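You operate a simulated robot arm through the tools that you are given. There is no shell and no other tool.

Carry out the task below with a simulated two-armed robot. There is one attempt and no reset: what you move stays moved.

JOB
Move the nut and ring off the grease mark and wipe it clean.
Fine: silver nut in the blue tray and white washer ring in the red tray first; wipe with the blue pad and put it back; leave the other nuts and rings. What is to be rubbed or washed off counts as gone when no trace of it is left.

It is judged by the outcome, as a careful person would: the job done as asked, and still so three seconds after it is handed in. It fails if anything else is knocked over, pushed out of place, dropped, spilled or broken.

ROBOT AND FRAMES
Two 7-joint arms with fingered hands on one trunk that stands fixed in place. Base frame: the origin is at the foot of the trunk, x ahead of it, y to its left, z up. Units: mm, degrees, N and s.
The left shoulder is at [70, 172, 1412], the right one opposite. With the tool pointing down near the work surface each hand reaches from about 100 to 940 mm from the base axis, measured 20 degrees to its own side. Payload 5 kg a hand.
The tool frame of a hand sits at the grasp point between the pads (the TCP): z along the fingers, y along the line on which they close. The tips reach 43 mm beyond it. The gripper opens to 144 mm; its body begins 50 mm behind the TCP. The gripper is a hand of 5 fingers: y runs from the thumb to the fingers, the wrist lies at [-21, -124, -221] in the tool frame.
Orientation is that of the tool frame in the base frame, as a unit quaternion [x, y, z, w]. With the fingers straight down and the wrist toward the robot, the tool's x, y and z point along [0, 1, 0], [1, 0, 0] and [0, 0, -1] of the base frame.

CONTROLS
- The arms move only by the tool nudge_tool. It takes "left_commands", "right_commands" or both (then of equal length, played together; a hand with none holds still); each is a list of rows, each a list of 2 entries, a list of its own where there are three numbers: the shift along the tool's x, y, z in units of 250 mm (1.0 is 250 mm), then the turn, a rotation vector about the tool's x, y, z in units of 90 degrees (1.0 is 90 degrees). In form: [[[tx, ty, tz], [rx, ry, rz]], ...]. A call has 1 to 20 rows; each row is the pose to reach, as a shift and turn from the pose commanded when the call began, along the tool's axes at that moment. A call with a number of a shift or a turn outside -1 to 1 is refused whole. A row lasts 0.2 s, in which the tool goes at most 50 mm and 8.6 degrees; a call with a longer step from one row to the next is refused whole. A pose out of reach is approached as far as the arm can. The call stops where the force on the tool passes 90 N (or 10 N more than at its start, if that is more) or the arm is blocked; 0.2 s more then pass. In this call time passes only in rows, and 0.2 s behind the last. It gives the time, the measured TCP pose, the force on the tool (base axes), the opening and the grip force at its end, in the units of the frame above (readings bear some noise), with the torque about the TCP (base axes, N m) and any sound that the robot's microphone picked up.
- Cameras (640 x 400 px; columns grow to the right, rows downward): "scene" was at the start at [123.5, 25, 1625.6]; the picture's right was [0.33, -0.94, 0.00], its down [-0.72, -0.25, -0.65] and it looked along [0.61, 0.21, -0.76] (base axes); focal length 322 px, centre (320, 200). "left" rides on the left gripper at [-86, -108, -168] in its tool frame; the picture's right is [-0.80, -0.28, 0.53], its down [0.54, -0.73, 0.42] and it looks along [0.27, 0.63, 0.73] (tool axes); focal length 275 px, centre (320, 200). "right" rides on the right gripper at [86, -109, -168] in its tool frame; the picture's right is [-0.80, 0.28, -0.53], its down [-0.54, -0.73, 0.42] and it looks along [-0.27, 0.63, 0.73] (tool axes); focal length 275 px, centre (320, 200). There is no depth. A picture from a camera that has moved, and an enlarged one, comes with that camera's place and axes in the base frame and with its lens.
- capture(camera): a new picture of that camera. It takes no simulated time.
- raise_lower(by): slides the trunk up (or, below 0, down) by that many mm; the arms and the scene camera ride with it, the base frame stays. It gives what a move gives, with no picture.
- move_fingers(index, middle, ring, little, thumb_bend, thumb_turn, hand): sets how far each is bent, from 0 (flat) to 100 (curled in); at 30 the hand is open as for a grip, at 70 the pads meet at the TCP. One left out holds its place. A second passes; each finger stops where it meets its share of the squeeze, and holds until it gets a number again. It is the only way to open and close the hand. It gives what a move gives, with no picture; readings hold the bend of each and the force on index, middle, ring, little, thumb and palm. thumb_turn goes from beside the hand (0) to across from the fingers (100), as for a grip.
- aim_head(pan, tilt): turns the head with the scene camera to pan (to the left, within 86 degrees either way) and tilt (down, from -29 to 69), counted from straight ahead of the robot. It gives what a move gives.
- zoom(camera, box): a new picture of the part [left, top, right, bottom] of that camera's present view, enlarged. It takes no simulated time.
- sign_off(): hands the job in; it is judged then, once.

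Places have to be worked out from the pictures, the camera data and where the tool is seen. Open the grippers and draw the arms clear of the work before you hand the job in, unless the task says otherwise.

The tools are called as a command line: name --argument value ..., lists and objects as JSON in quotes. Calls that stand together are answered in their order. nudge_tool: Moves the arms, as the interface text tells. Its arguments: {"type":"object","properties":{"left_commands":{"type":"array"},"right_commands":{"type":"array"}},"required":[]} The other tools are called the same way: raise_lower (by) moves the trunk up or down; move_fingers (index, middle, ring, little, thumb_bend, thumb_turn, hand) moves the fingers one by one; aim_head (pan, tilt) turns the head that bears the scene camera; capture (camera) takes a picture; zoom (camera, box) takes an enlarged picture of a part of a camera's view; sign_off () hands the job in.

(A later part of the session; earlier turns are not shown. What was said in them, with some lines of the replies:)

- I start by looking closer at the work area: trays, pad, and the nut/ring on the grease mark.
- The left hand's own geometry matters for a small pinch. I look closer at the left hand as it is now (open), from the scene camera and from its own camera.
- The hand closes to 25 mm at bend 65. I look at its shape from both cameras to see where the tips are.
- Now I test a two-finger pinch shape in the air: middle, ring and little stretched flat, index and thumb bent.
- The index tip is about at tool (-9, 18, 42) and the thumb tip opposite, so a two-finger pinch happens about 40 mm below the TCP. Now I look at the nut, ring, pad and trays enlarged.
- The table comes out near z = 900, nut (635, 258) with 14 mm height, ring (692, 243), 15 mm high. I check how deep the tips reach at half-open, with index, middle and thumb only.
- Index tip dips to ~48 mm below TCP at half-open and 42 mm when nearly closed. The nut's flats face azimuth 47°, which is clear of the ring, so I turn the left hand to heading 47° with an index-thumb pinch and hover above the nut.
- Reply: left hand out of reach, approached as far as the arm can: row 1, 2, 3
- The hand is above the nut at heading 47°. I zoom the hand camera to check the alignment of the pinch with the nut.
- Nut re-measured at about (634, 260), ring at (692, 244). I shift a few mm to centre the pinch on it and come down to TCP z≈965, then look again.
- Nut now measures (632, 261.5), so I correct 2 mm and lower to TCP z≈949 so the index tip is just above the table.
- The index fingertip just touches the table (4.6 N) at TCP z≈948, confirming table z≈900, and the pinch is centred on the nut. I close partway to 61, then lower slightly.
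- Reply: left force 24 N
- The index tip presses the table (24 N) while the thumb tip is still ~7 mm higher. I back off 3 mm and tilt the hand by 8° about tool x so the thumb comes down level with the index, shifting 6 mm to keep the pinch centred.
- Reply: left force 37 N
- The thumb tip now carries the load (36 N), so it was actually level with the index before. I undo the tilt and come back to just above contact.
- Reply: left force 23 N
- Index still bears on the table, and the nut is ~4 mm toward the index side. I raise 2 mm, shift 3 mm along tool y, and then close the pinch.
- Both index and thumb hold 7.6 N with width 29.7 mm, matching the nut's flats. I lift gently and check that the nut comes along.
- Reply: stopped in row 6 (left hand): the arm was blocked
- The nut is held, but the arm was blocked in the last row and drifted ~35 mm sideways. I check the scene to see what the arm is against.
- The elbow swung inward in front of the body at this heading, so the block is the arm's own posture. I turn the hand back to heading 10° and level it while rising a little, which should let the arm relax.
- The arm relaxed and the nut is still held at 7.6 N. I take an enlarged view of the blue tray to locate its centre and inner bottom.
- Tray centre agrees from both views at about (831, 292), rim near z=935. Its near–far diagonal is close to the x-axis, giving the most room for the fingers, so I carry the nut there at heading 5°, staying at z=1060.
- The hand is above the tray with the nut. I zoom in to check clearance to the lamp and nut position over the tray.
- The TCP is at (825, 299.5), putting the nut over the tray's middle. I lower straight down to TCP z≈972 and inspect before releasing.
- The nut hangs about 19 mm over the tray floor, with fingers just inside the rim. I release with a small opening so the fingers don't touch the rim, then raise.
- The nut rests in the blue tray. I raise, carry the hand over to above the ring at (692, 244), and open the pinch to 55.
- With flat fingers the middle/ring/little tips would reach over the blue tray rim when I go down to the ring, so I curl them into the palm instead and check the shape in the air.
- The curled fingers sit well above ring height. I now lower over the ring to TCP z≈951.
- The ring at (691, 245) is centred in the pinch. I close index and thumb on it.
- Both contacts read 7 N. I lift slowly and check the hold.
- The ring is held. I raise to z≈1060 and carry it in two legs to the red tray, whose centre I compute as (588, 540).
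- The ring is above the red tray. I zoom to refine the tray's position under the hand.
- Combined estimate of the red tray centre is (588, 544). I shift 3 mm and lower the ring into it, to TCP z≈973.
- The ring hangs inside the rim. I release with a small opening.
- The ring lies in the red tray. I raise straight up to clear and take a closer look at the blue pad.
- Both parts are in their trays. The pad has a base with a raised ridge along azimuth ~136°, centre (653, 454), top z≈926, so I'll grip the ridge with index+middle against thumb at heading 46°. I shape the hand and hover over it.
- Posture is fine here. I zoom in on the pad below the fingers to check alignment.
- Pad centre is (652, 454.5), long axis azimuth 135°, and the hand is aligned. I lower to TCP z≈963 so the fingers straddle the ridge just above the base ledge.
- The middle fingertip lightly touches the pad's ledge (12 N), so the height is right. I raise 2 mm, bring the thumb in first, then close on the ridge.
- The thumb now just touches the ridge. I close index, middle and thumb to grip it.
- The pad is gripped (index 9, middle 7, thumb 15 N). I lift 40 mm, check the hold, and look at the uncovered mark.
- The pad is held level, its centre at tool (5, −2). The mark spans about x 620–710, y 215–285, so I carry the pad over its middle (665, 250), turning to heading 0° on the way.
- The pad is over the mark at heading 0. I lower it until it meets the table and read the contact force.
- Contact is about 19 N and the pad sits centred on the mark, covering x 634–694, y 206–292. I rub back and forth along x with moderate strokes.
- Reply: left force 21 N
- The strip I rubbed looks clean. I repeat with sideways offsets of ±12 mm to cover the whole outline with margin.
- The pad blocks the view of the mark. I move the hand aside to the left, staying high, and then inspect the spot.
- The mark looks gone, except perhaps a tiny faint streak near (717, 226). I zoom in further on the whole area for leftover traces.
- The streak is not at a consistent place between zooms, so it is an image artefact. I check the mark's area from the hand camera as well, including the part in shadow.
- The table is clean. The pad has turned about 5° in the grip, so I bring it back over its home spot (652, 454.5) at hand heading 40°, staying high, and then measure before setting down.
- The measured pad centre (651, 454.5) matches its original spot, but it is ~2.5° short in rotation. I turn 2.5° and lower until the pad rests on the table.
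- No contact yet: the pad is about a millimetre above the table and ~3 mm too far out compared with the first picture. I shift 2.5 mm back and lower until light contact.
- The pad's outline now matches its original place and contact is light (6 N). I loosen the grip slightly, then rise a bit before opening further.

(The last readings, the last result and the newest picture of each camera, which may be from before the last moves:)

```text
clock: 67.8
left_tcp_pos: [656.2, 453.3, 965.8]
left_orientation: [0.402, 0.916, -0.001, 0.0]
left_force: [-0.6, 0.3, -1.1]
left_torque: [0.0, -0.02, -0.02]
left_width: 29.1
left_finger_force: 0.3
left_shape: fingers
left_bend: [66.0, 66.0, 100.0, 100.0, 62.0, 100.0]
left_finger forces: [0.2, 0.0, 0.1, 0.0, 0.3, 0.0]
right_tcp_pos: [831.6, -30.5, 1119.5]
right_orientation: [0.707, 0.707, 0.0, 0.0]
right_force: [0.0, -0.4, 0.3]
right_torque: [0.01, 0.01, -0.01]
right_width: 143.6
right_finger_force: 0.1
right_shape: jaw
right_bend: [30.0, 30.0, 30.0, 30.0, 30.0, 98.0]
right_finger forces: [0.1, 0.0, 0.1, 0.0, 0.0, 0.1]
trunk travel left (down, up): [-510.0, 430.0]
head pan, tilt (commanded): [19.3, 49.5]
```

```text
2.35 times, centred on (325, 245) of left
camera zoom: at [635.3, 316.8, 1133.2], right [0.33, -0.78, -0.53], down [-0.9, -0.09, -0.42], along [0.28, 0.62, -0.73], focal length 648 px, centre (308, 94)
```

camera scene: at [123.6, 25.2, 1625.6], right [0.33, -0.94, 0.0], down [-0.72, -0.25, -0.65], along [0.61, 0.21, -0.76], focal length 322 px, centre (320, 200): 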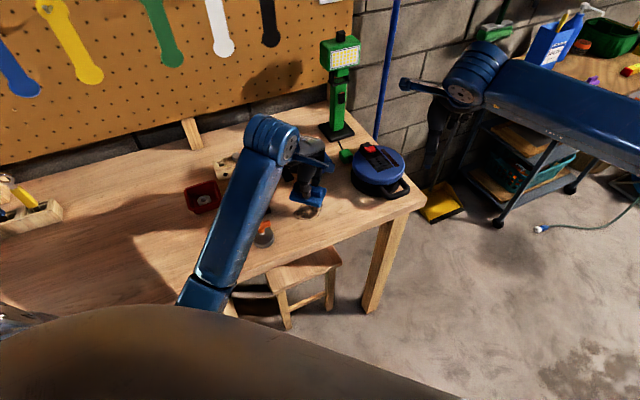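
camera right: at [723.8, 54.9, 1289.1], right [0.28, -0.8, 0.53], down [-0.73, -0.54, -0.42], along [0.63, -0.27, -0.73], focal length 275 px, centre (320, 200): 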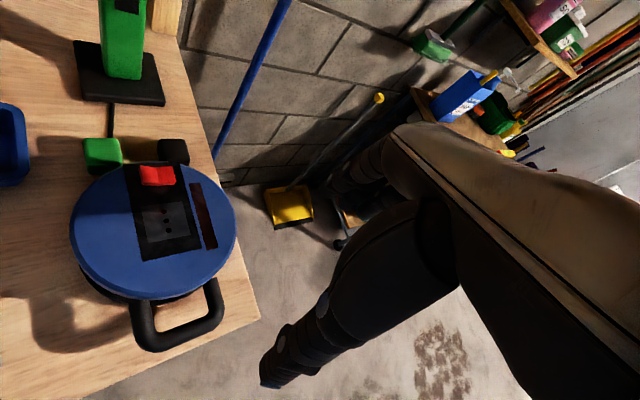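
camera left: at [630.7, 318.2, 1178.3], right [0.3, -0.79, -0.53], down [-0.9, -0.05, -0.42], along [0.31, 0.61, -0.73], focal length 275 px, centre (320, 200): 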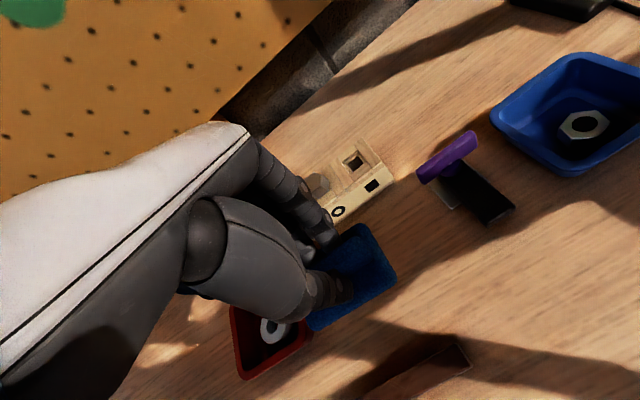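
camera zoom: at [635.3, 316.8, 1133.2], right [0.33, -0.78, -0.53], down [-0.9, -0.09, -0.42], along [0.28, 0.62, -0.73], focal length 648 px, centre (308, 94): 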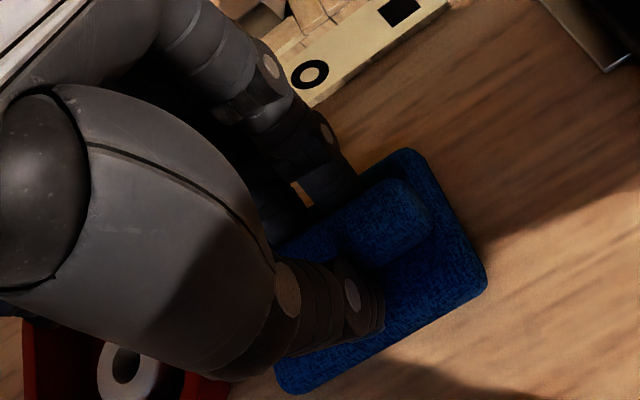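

Finger forces are near zero, so the pad is free. I rise 4 mm, open a little more, then lift straight up slowly.

nudge_tool --left_commands '[[[0, 0, -0.008], [0, 0, 0]], [[0, 0, -0.016], [0, 0, 0]]]'

move_fingers --hand "left" --index 63 --middle 63 --thumb_bend 57

nudge_tool --left_commands '[[[0, 0, -0.03], [0, 0, 0]], [[0, 0, -0.08], [0, 0, 0]], [[0, 0, -0.15], [0, 0, 0]], [[0, 0, -0.23], [0, 0, 0]], [[0, 0, -0.32], [0, 0, 0]], [[0, 0, -0.42], [0, 0, 0]], [[0, 0, -0.42], [0, 0, 0]]]'

capture --camera "scene"

capture --camera "left"

```text
clock: 68.4
left_tcp_pos: [656.5, 452.9, 971.1]
left_orientation: [0.403, 0.915, -0.001, 0.0]
left_force: [0.9, -0.4, -1.0]
left_torque: [0.0, 0.0, -0.01]
left_width: 28.8
left_finger_force: 0.3
left_shape: fingers
left_bend: [66.0, 66.0, 100.0, 100.0, 62.0, 100.0]
left_finger forces: [0.2, 0.1, 0.1, 0.0, 0.2, 0.1]
right_tcp_pos: [831.5, -32.1, 1120.6]
right_orientation: [0.707, 0.708, 0.001, 0.0]
right_force: [-0.2, -0.5, 0.3]
right_torque: [-0.02, 0.0, 0.02]
right_width: 143.6
right_finger_force: 0.1
right_shape: jaw
right_bend: [30.0, 30.0, 30.0, 30.0, 30.0, 98.0]
right_finger forces: [0.0, 0.0, 0.0, 0.1, 0.0, 0.0]
trunk travel left (down, up): [-510.0, 430.0]
head pan, tilt (commanded): [19.3, 49.5]
```

```text
clock: 69.4
left_tcp_pos: [657.5, 452.9, 970.8]
left_orientation: [0.403, 0.915, -0.001, 0.001]
left_force: [0.5, 0.5, 0.0]
left_torque: [-0.01, 0.03, -0.01]
left_width: 43.9
left_finger_force: 0.1
left_shape: fingers
left_bend: [63.0, 63.0, 100.0, 100.0, 56.0, 100.0]
left_finger forces: [0.0, 0.1, 0.0, 0.1, 0.0, 0.0]
right_tcp_pos: [832.7, -30.7, 1121.8]
right_orientation: [0.707, 0.707, 0.0, 0.0]
right_force: [-0.2, -0.2, -0.1]
right_torque: [0.01, 0.01, -0.01]
right_width: 143.6
right_finger_force: 0.1
right_shape: jaw
right_bend: [30.0, 30.0, 30.0, 30.0, 30.0, 98.0]
right_finger forces: [0.0, 0.1, 0.0, 0.0, 0.1, 0.0]
trunk travel left (down, up): [-510.0, 430.0]
head pan, tilt (commanded): [19.3, 49.5]
```

```text
clock: 71.0
left_tcp_pos: [656.9, 455.2, 1075.0]
left_orientation: [0.403, 0.915, -0.001, 0.001]
left_force: [-0.2, 1.3, 0.3]
left_torque: [-0.02, 0.04, 0.04]
left_width: 43.8
left_finger_force: 0.1
left_shape: fingers
left_bend: [63.0, 63.0, 100.0, 100.0, 56.0, 100.0]
left_finger forces: [0.0, 0.1, 0.0, 0.1, 0.0, 0.0]
right_tcp_pos: [831.8, -31.3, 1120.2]
right_orientation: [0.707, 0.707, 0.0, 0.001]
right_force: [0.0, -0.6, -0.5]
right_torque: [0.0, -0.02, 0.01]
right_width: 143.7
right_finger_force: 0.1
right_shape: jaw
right_bend: [30.0, 30.0, 30.0, 30.0, 30.0, 98.0]
right_finger forces: [0.1, 0.1, 0.1, 0.0, 0.1, 0.0]
trunk travel left (down, up): [-510.0, 430.0]
head pan, tilt (commanded): [19.3, 49.5]
```

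```text
taken
camera scene: at [123.5, 25.2, 1625.6], right [0.33, -0.94, 0.0], down [-0.72, -0.25, -0.65], along [0.61, 0.21, -0.76], focal length 322 px, centre (320, 200)
```

scene: 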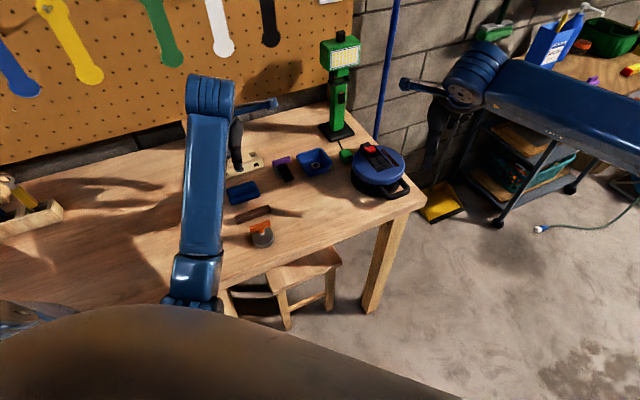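

```text
taken
camera left: at [635.6, 318.2, 1242.4], right [0.33, -0.78, -0.53], down [-0.9, -0.09, -0.42], along [0.28, 0.62, -0.73], focal length 275 px, centre (320, 200)
```

left: 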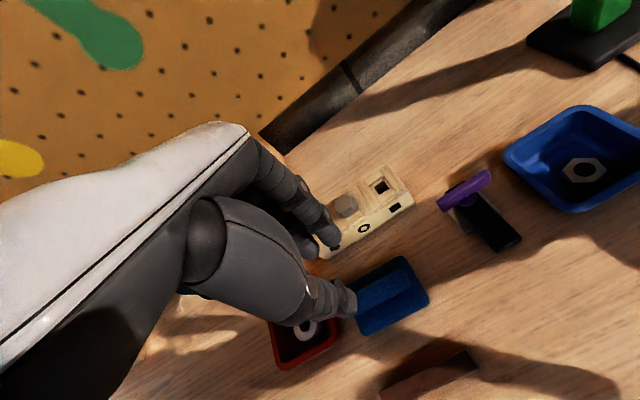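

The pad lies back in its place. I retract the left arm to its starting pose with heading 0 and open the hand.

nudge_tool --left_commands '[[[0.055, -0.05, -0.05], [0, 0, 0.039]], [[0.11, -0.099, -0.1], [0, 0, 0.078]], [[0.165, -0.149, -0.14], [0, 0, 0.118]], [[0.22, -0.198, -0.17], [0, 0, 0.157]], [[0.275, -0.248, -0.19], [0, 0, 0.196]], [[0.33, -0.298, -0.21], [0, 0, 0.235]], [[0.384, -0.347, -0.22], [0, 0, 0.275]], [[0.439, -0.397, -0.23], [0, 0, 0.314]], [[0.494, -0.446, -0.232], [0, 0, 0.353]], [[0.549, -0.496, -0.232], [0, 0, 0.392]], [[0.604, -0.545, -0.232], [0, 0, 0.432]], [[0.659, -0.595, -0.232], [0, 0, 0.471]], [[0.659, -0.595, -0.232], [0, 0, 0.471]]]'

move_fingers --hand "left" --index 30 --middle 30 --ring 30 --little 30 --thumb_bend 30 --thumb_turn 98

capture --camera "scene"

zoom --camera "scene" --box '[170, 120, 430, 280]'

zoom --camera "scene" --box '[180, 140, 290, 220]'

zoom --camera "scene" --box '[285, 185, 335, 225]'

capture --camera "left"

```text
clock: 73.8
left_tcp_pos: [436.8, 474.4, 1131.8]
left_orientation: [0.707, 0.707, -0.001, 0.001]
left_force: [-0.2, 1.4, -0.1]
left_torque: [0.02, 0.05, -0.02]
left_width: 43.9
left_finger_force: 0.0
left_shape: fingers
left_bend: [63.0, 63.0, 100.0, 100.0, 56.0, 100.0]
left_finger forces: [0.0, 0.0, 0.0, 0.0, 0.0, 0.1]
right_tcp_pos: [832.6, -31.0, 1120.9]
right_orientation: [0.707, 0.708, 0.0, 0.0]
right_force: [-0.2, 0.2, -1.2]
right_torque: [0.01, 0.03, 0.01]
right_width: 143.6
right_finger_force: 0.1
right_shape: jaw
right_bend: [30.0, 30.0, 30.0, 30.0, 30.0, 98.0]
right_finger forces: [0.0, 0.0, 0.0, 0.0, 0.0, 0.0]
trunk travel left (down, up): [-510.0, 430.0]
head pan, tilt (commanded): [19.3, 49.5]
```

```text
clock: 74.8
left_tcp_pos: [435.6, 474.6, 1132.1]
left_orientation: [0.707, 0.707, -0.001, 0.002]
left_force: [0.1, -0.1, 0.3]
left_torque: [0.01, -0.03, -0.02]
left_width: 149.7
left_finger_force: 0.2
left_shape: fingers
left_bend: [30.0, 30.0, 30.0, 30.0, 30.0, 96.0]
left_finger forces: [0.0, 0.0, 0.1, 0.0, 0.0, 0.0]
right_tcp_pos: [832.3, -30.7, 1120.1]
right_orientation: [0.707, 0.707, 0.0, -0.001]
right_force: [0.6, -0.7, 0.2]
right_torque: [0.04, -0.02, 0.02]
right_width: 143.7
right_finger_force: 0.2
right_shape: jaw
right_bend: [30.0, 30.0, 30.0, 30.0, 30.0, 98.0]
right_finger forces: [0.0, 0.1, 0.1, 0.1, 0.1, 0.0]
trunk travel left (down, up): [-510.0, 430.0]
head pan, tilt (commanded): [19.3, 49.5]
```

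```text
taken
camera scene: at [123.4, 25.0, 1625.6], right [0.33, -0.94, 0.0], down [-0.72, -0.25, -0.65], along [0.61, 0.21, -0.76], focal length 322 px, centre (320, 200)
```

scene: 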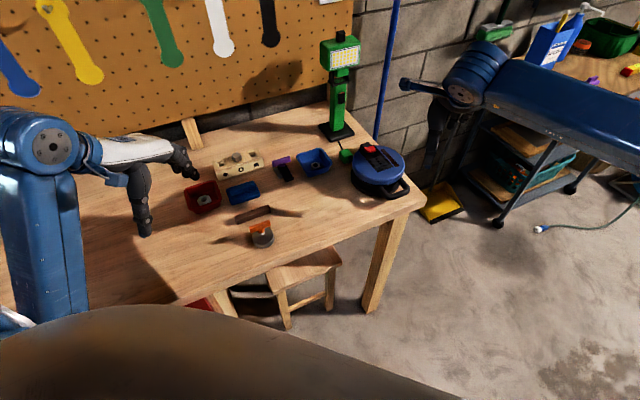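

```text
2.46 times, centred on (300, 200) of scene
camera zoom: at [123.4, 25.0, 1625.6], right [0.33, -0.94, 0.0], down [-0.72, -0.25, -0.65], along [0.61, 0.21, -0.76], focal length 791 px, centre (369, 200)
```

zoom: 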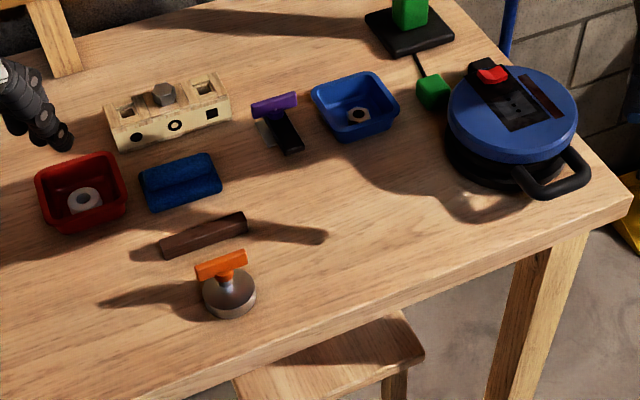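

```text
5.00 times, centred on (235, 180) of scene
camera zoom: at [123.4, 25.0, 1625.6], right [0.33, -0.94, 0.0], down [-0.72, -0.25, -0.65], along [0.61, 0.21, -0.76], focal length 1608 px, centre (745, 300)
```

zoom: 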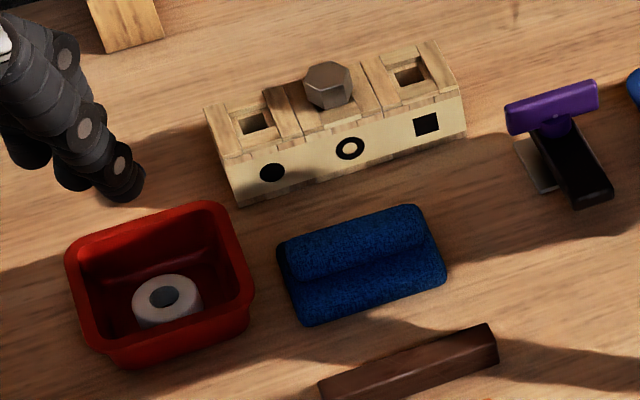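

```text
10.00 times, centred on (310, 205) of scene
camera zoom: at [123.4, 25.0, 1625.6], right [0.33, -0.94, 0.0], down [-0.72, -0.25, -0.65], along [0.61, 0.21, -0.76], focal length 3215 px, centre (420, 150)
```

zoom: 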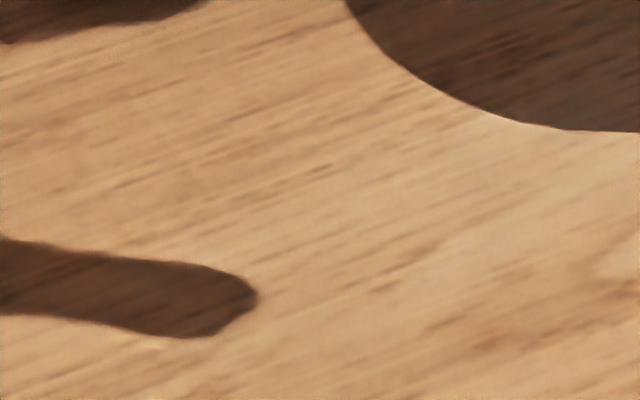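

```text
taken
camera left: at [328.8, 389.6, 1299.4], right [-0.28, -0.8, -0.53], down [-0.73, 0.54, -0.43], along [0.63, 0.27, -0.73], focal length 275 px, centre (320, 200)
```

left: 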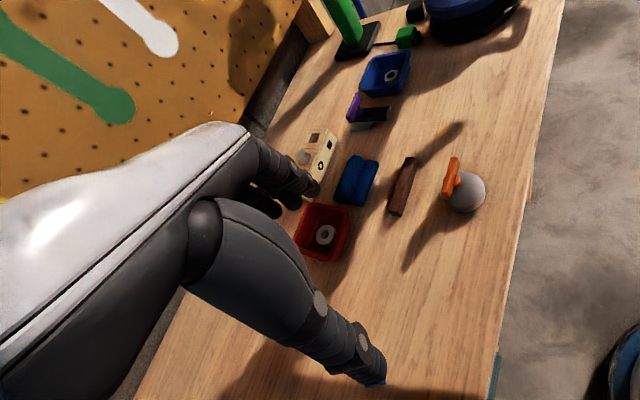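

Nut in the blue tray, ring in the red tray, pad back where it was, no trace of the mark, other items unmoved, hand open and clear. I hand the job in.

sign_off

```text
The job is handed in.
```

The job is done and handed in. No verdict came back with the hand-in.

- **Nut and ring:** The silver nut is in the blue tray and the white washer ring is in the red tray. I released each about 20 mm above the tray floor and both stayed in.
- **Grease mark:** I rubbed it with the blue pad over several overlapping passes. Close-up pictures from both cameras showed no trace left.
- **Blue pad:** It is back in its original place. Its outline matches the first picture to within a few millimetres.
- **Everything else:** The final pictures show the other nuts and rings and the remaining items where they were at the start. The left hand is open and back at its start pose; the right arm never moved.

While lifting the nut, the arm was briefly blocked by its own posture and drifted about 35 mm sideways. The pictures showed it touched nothing and the nut stayed in the grip.
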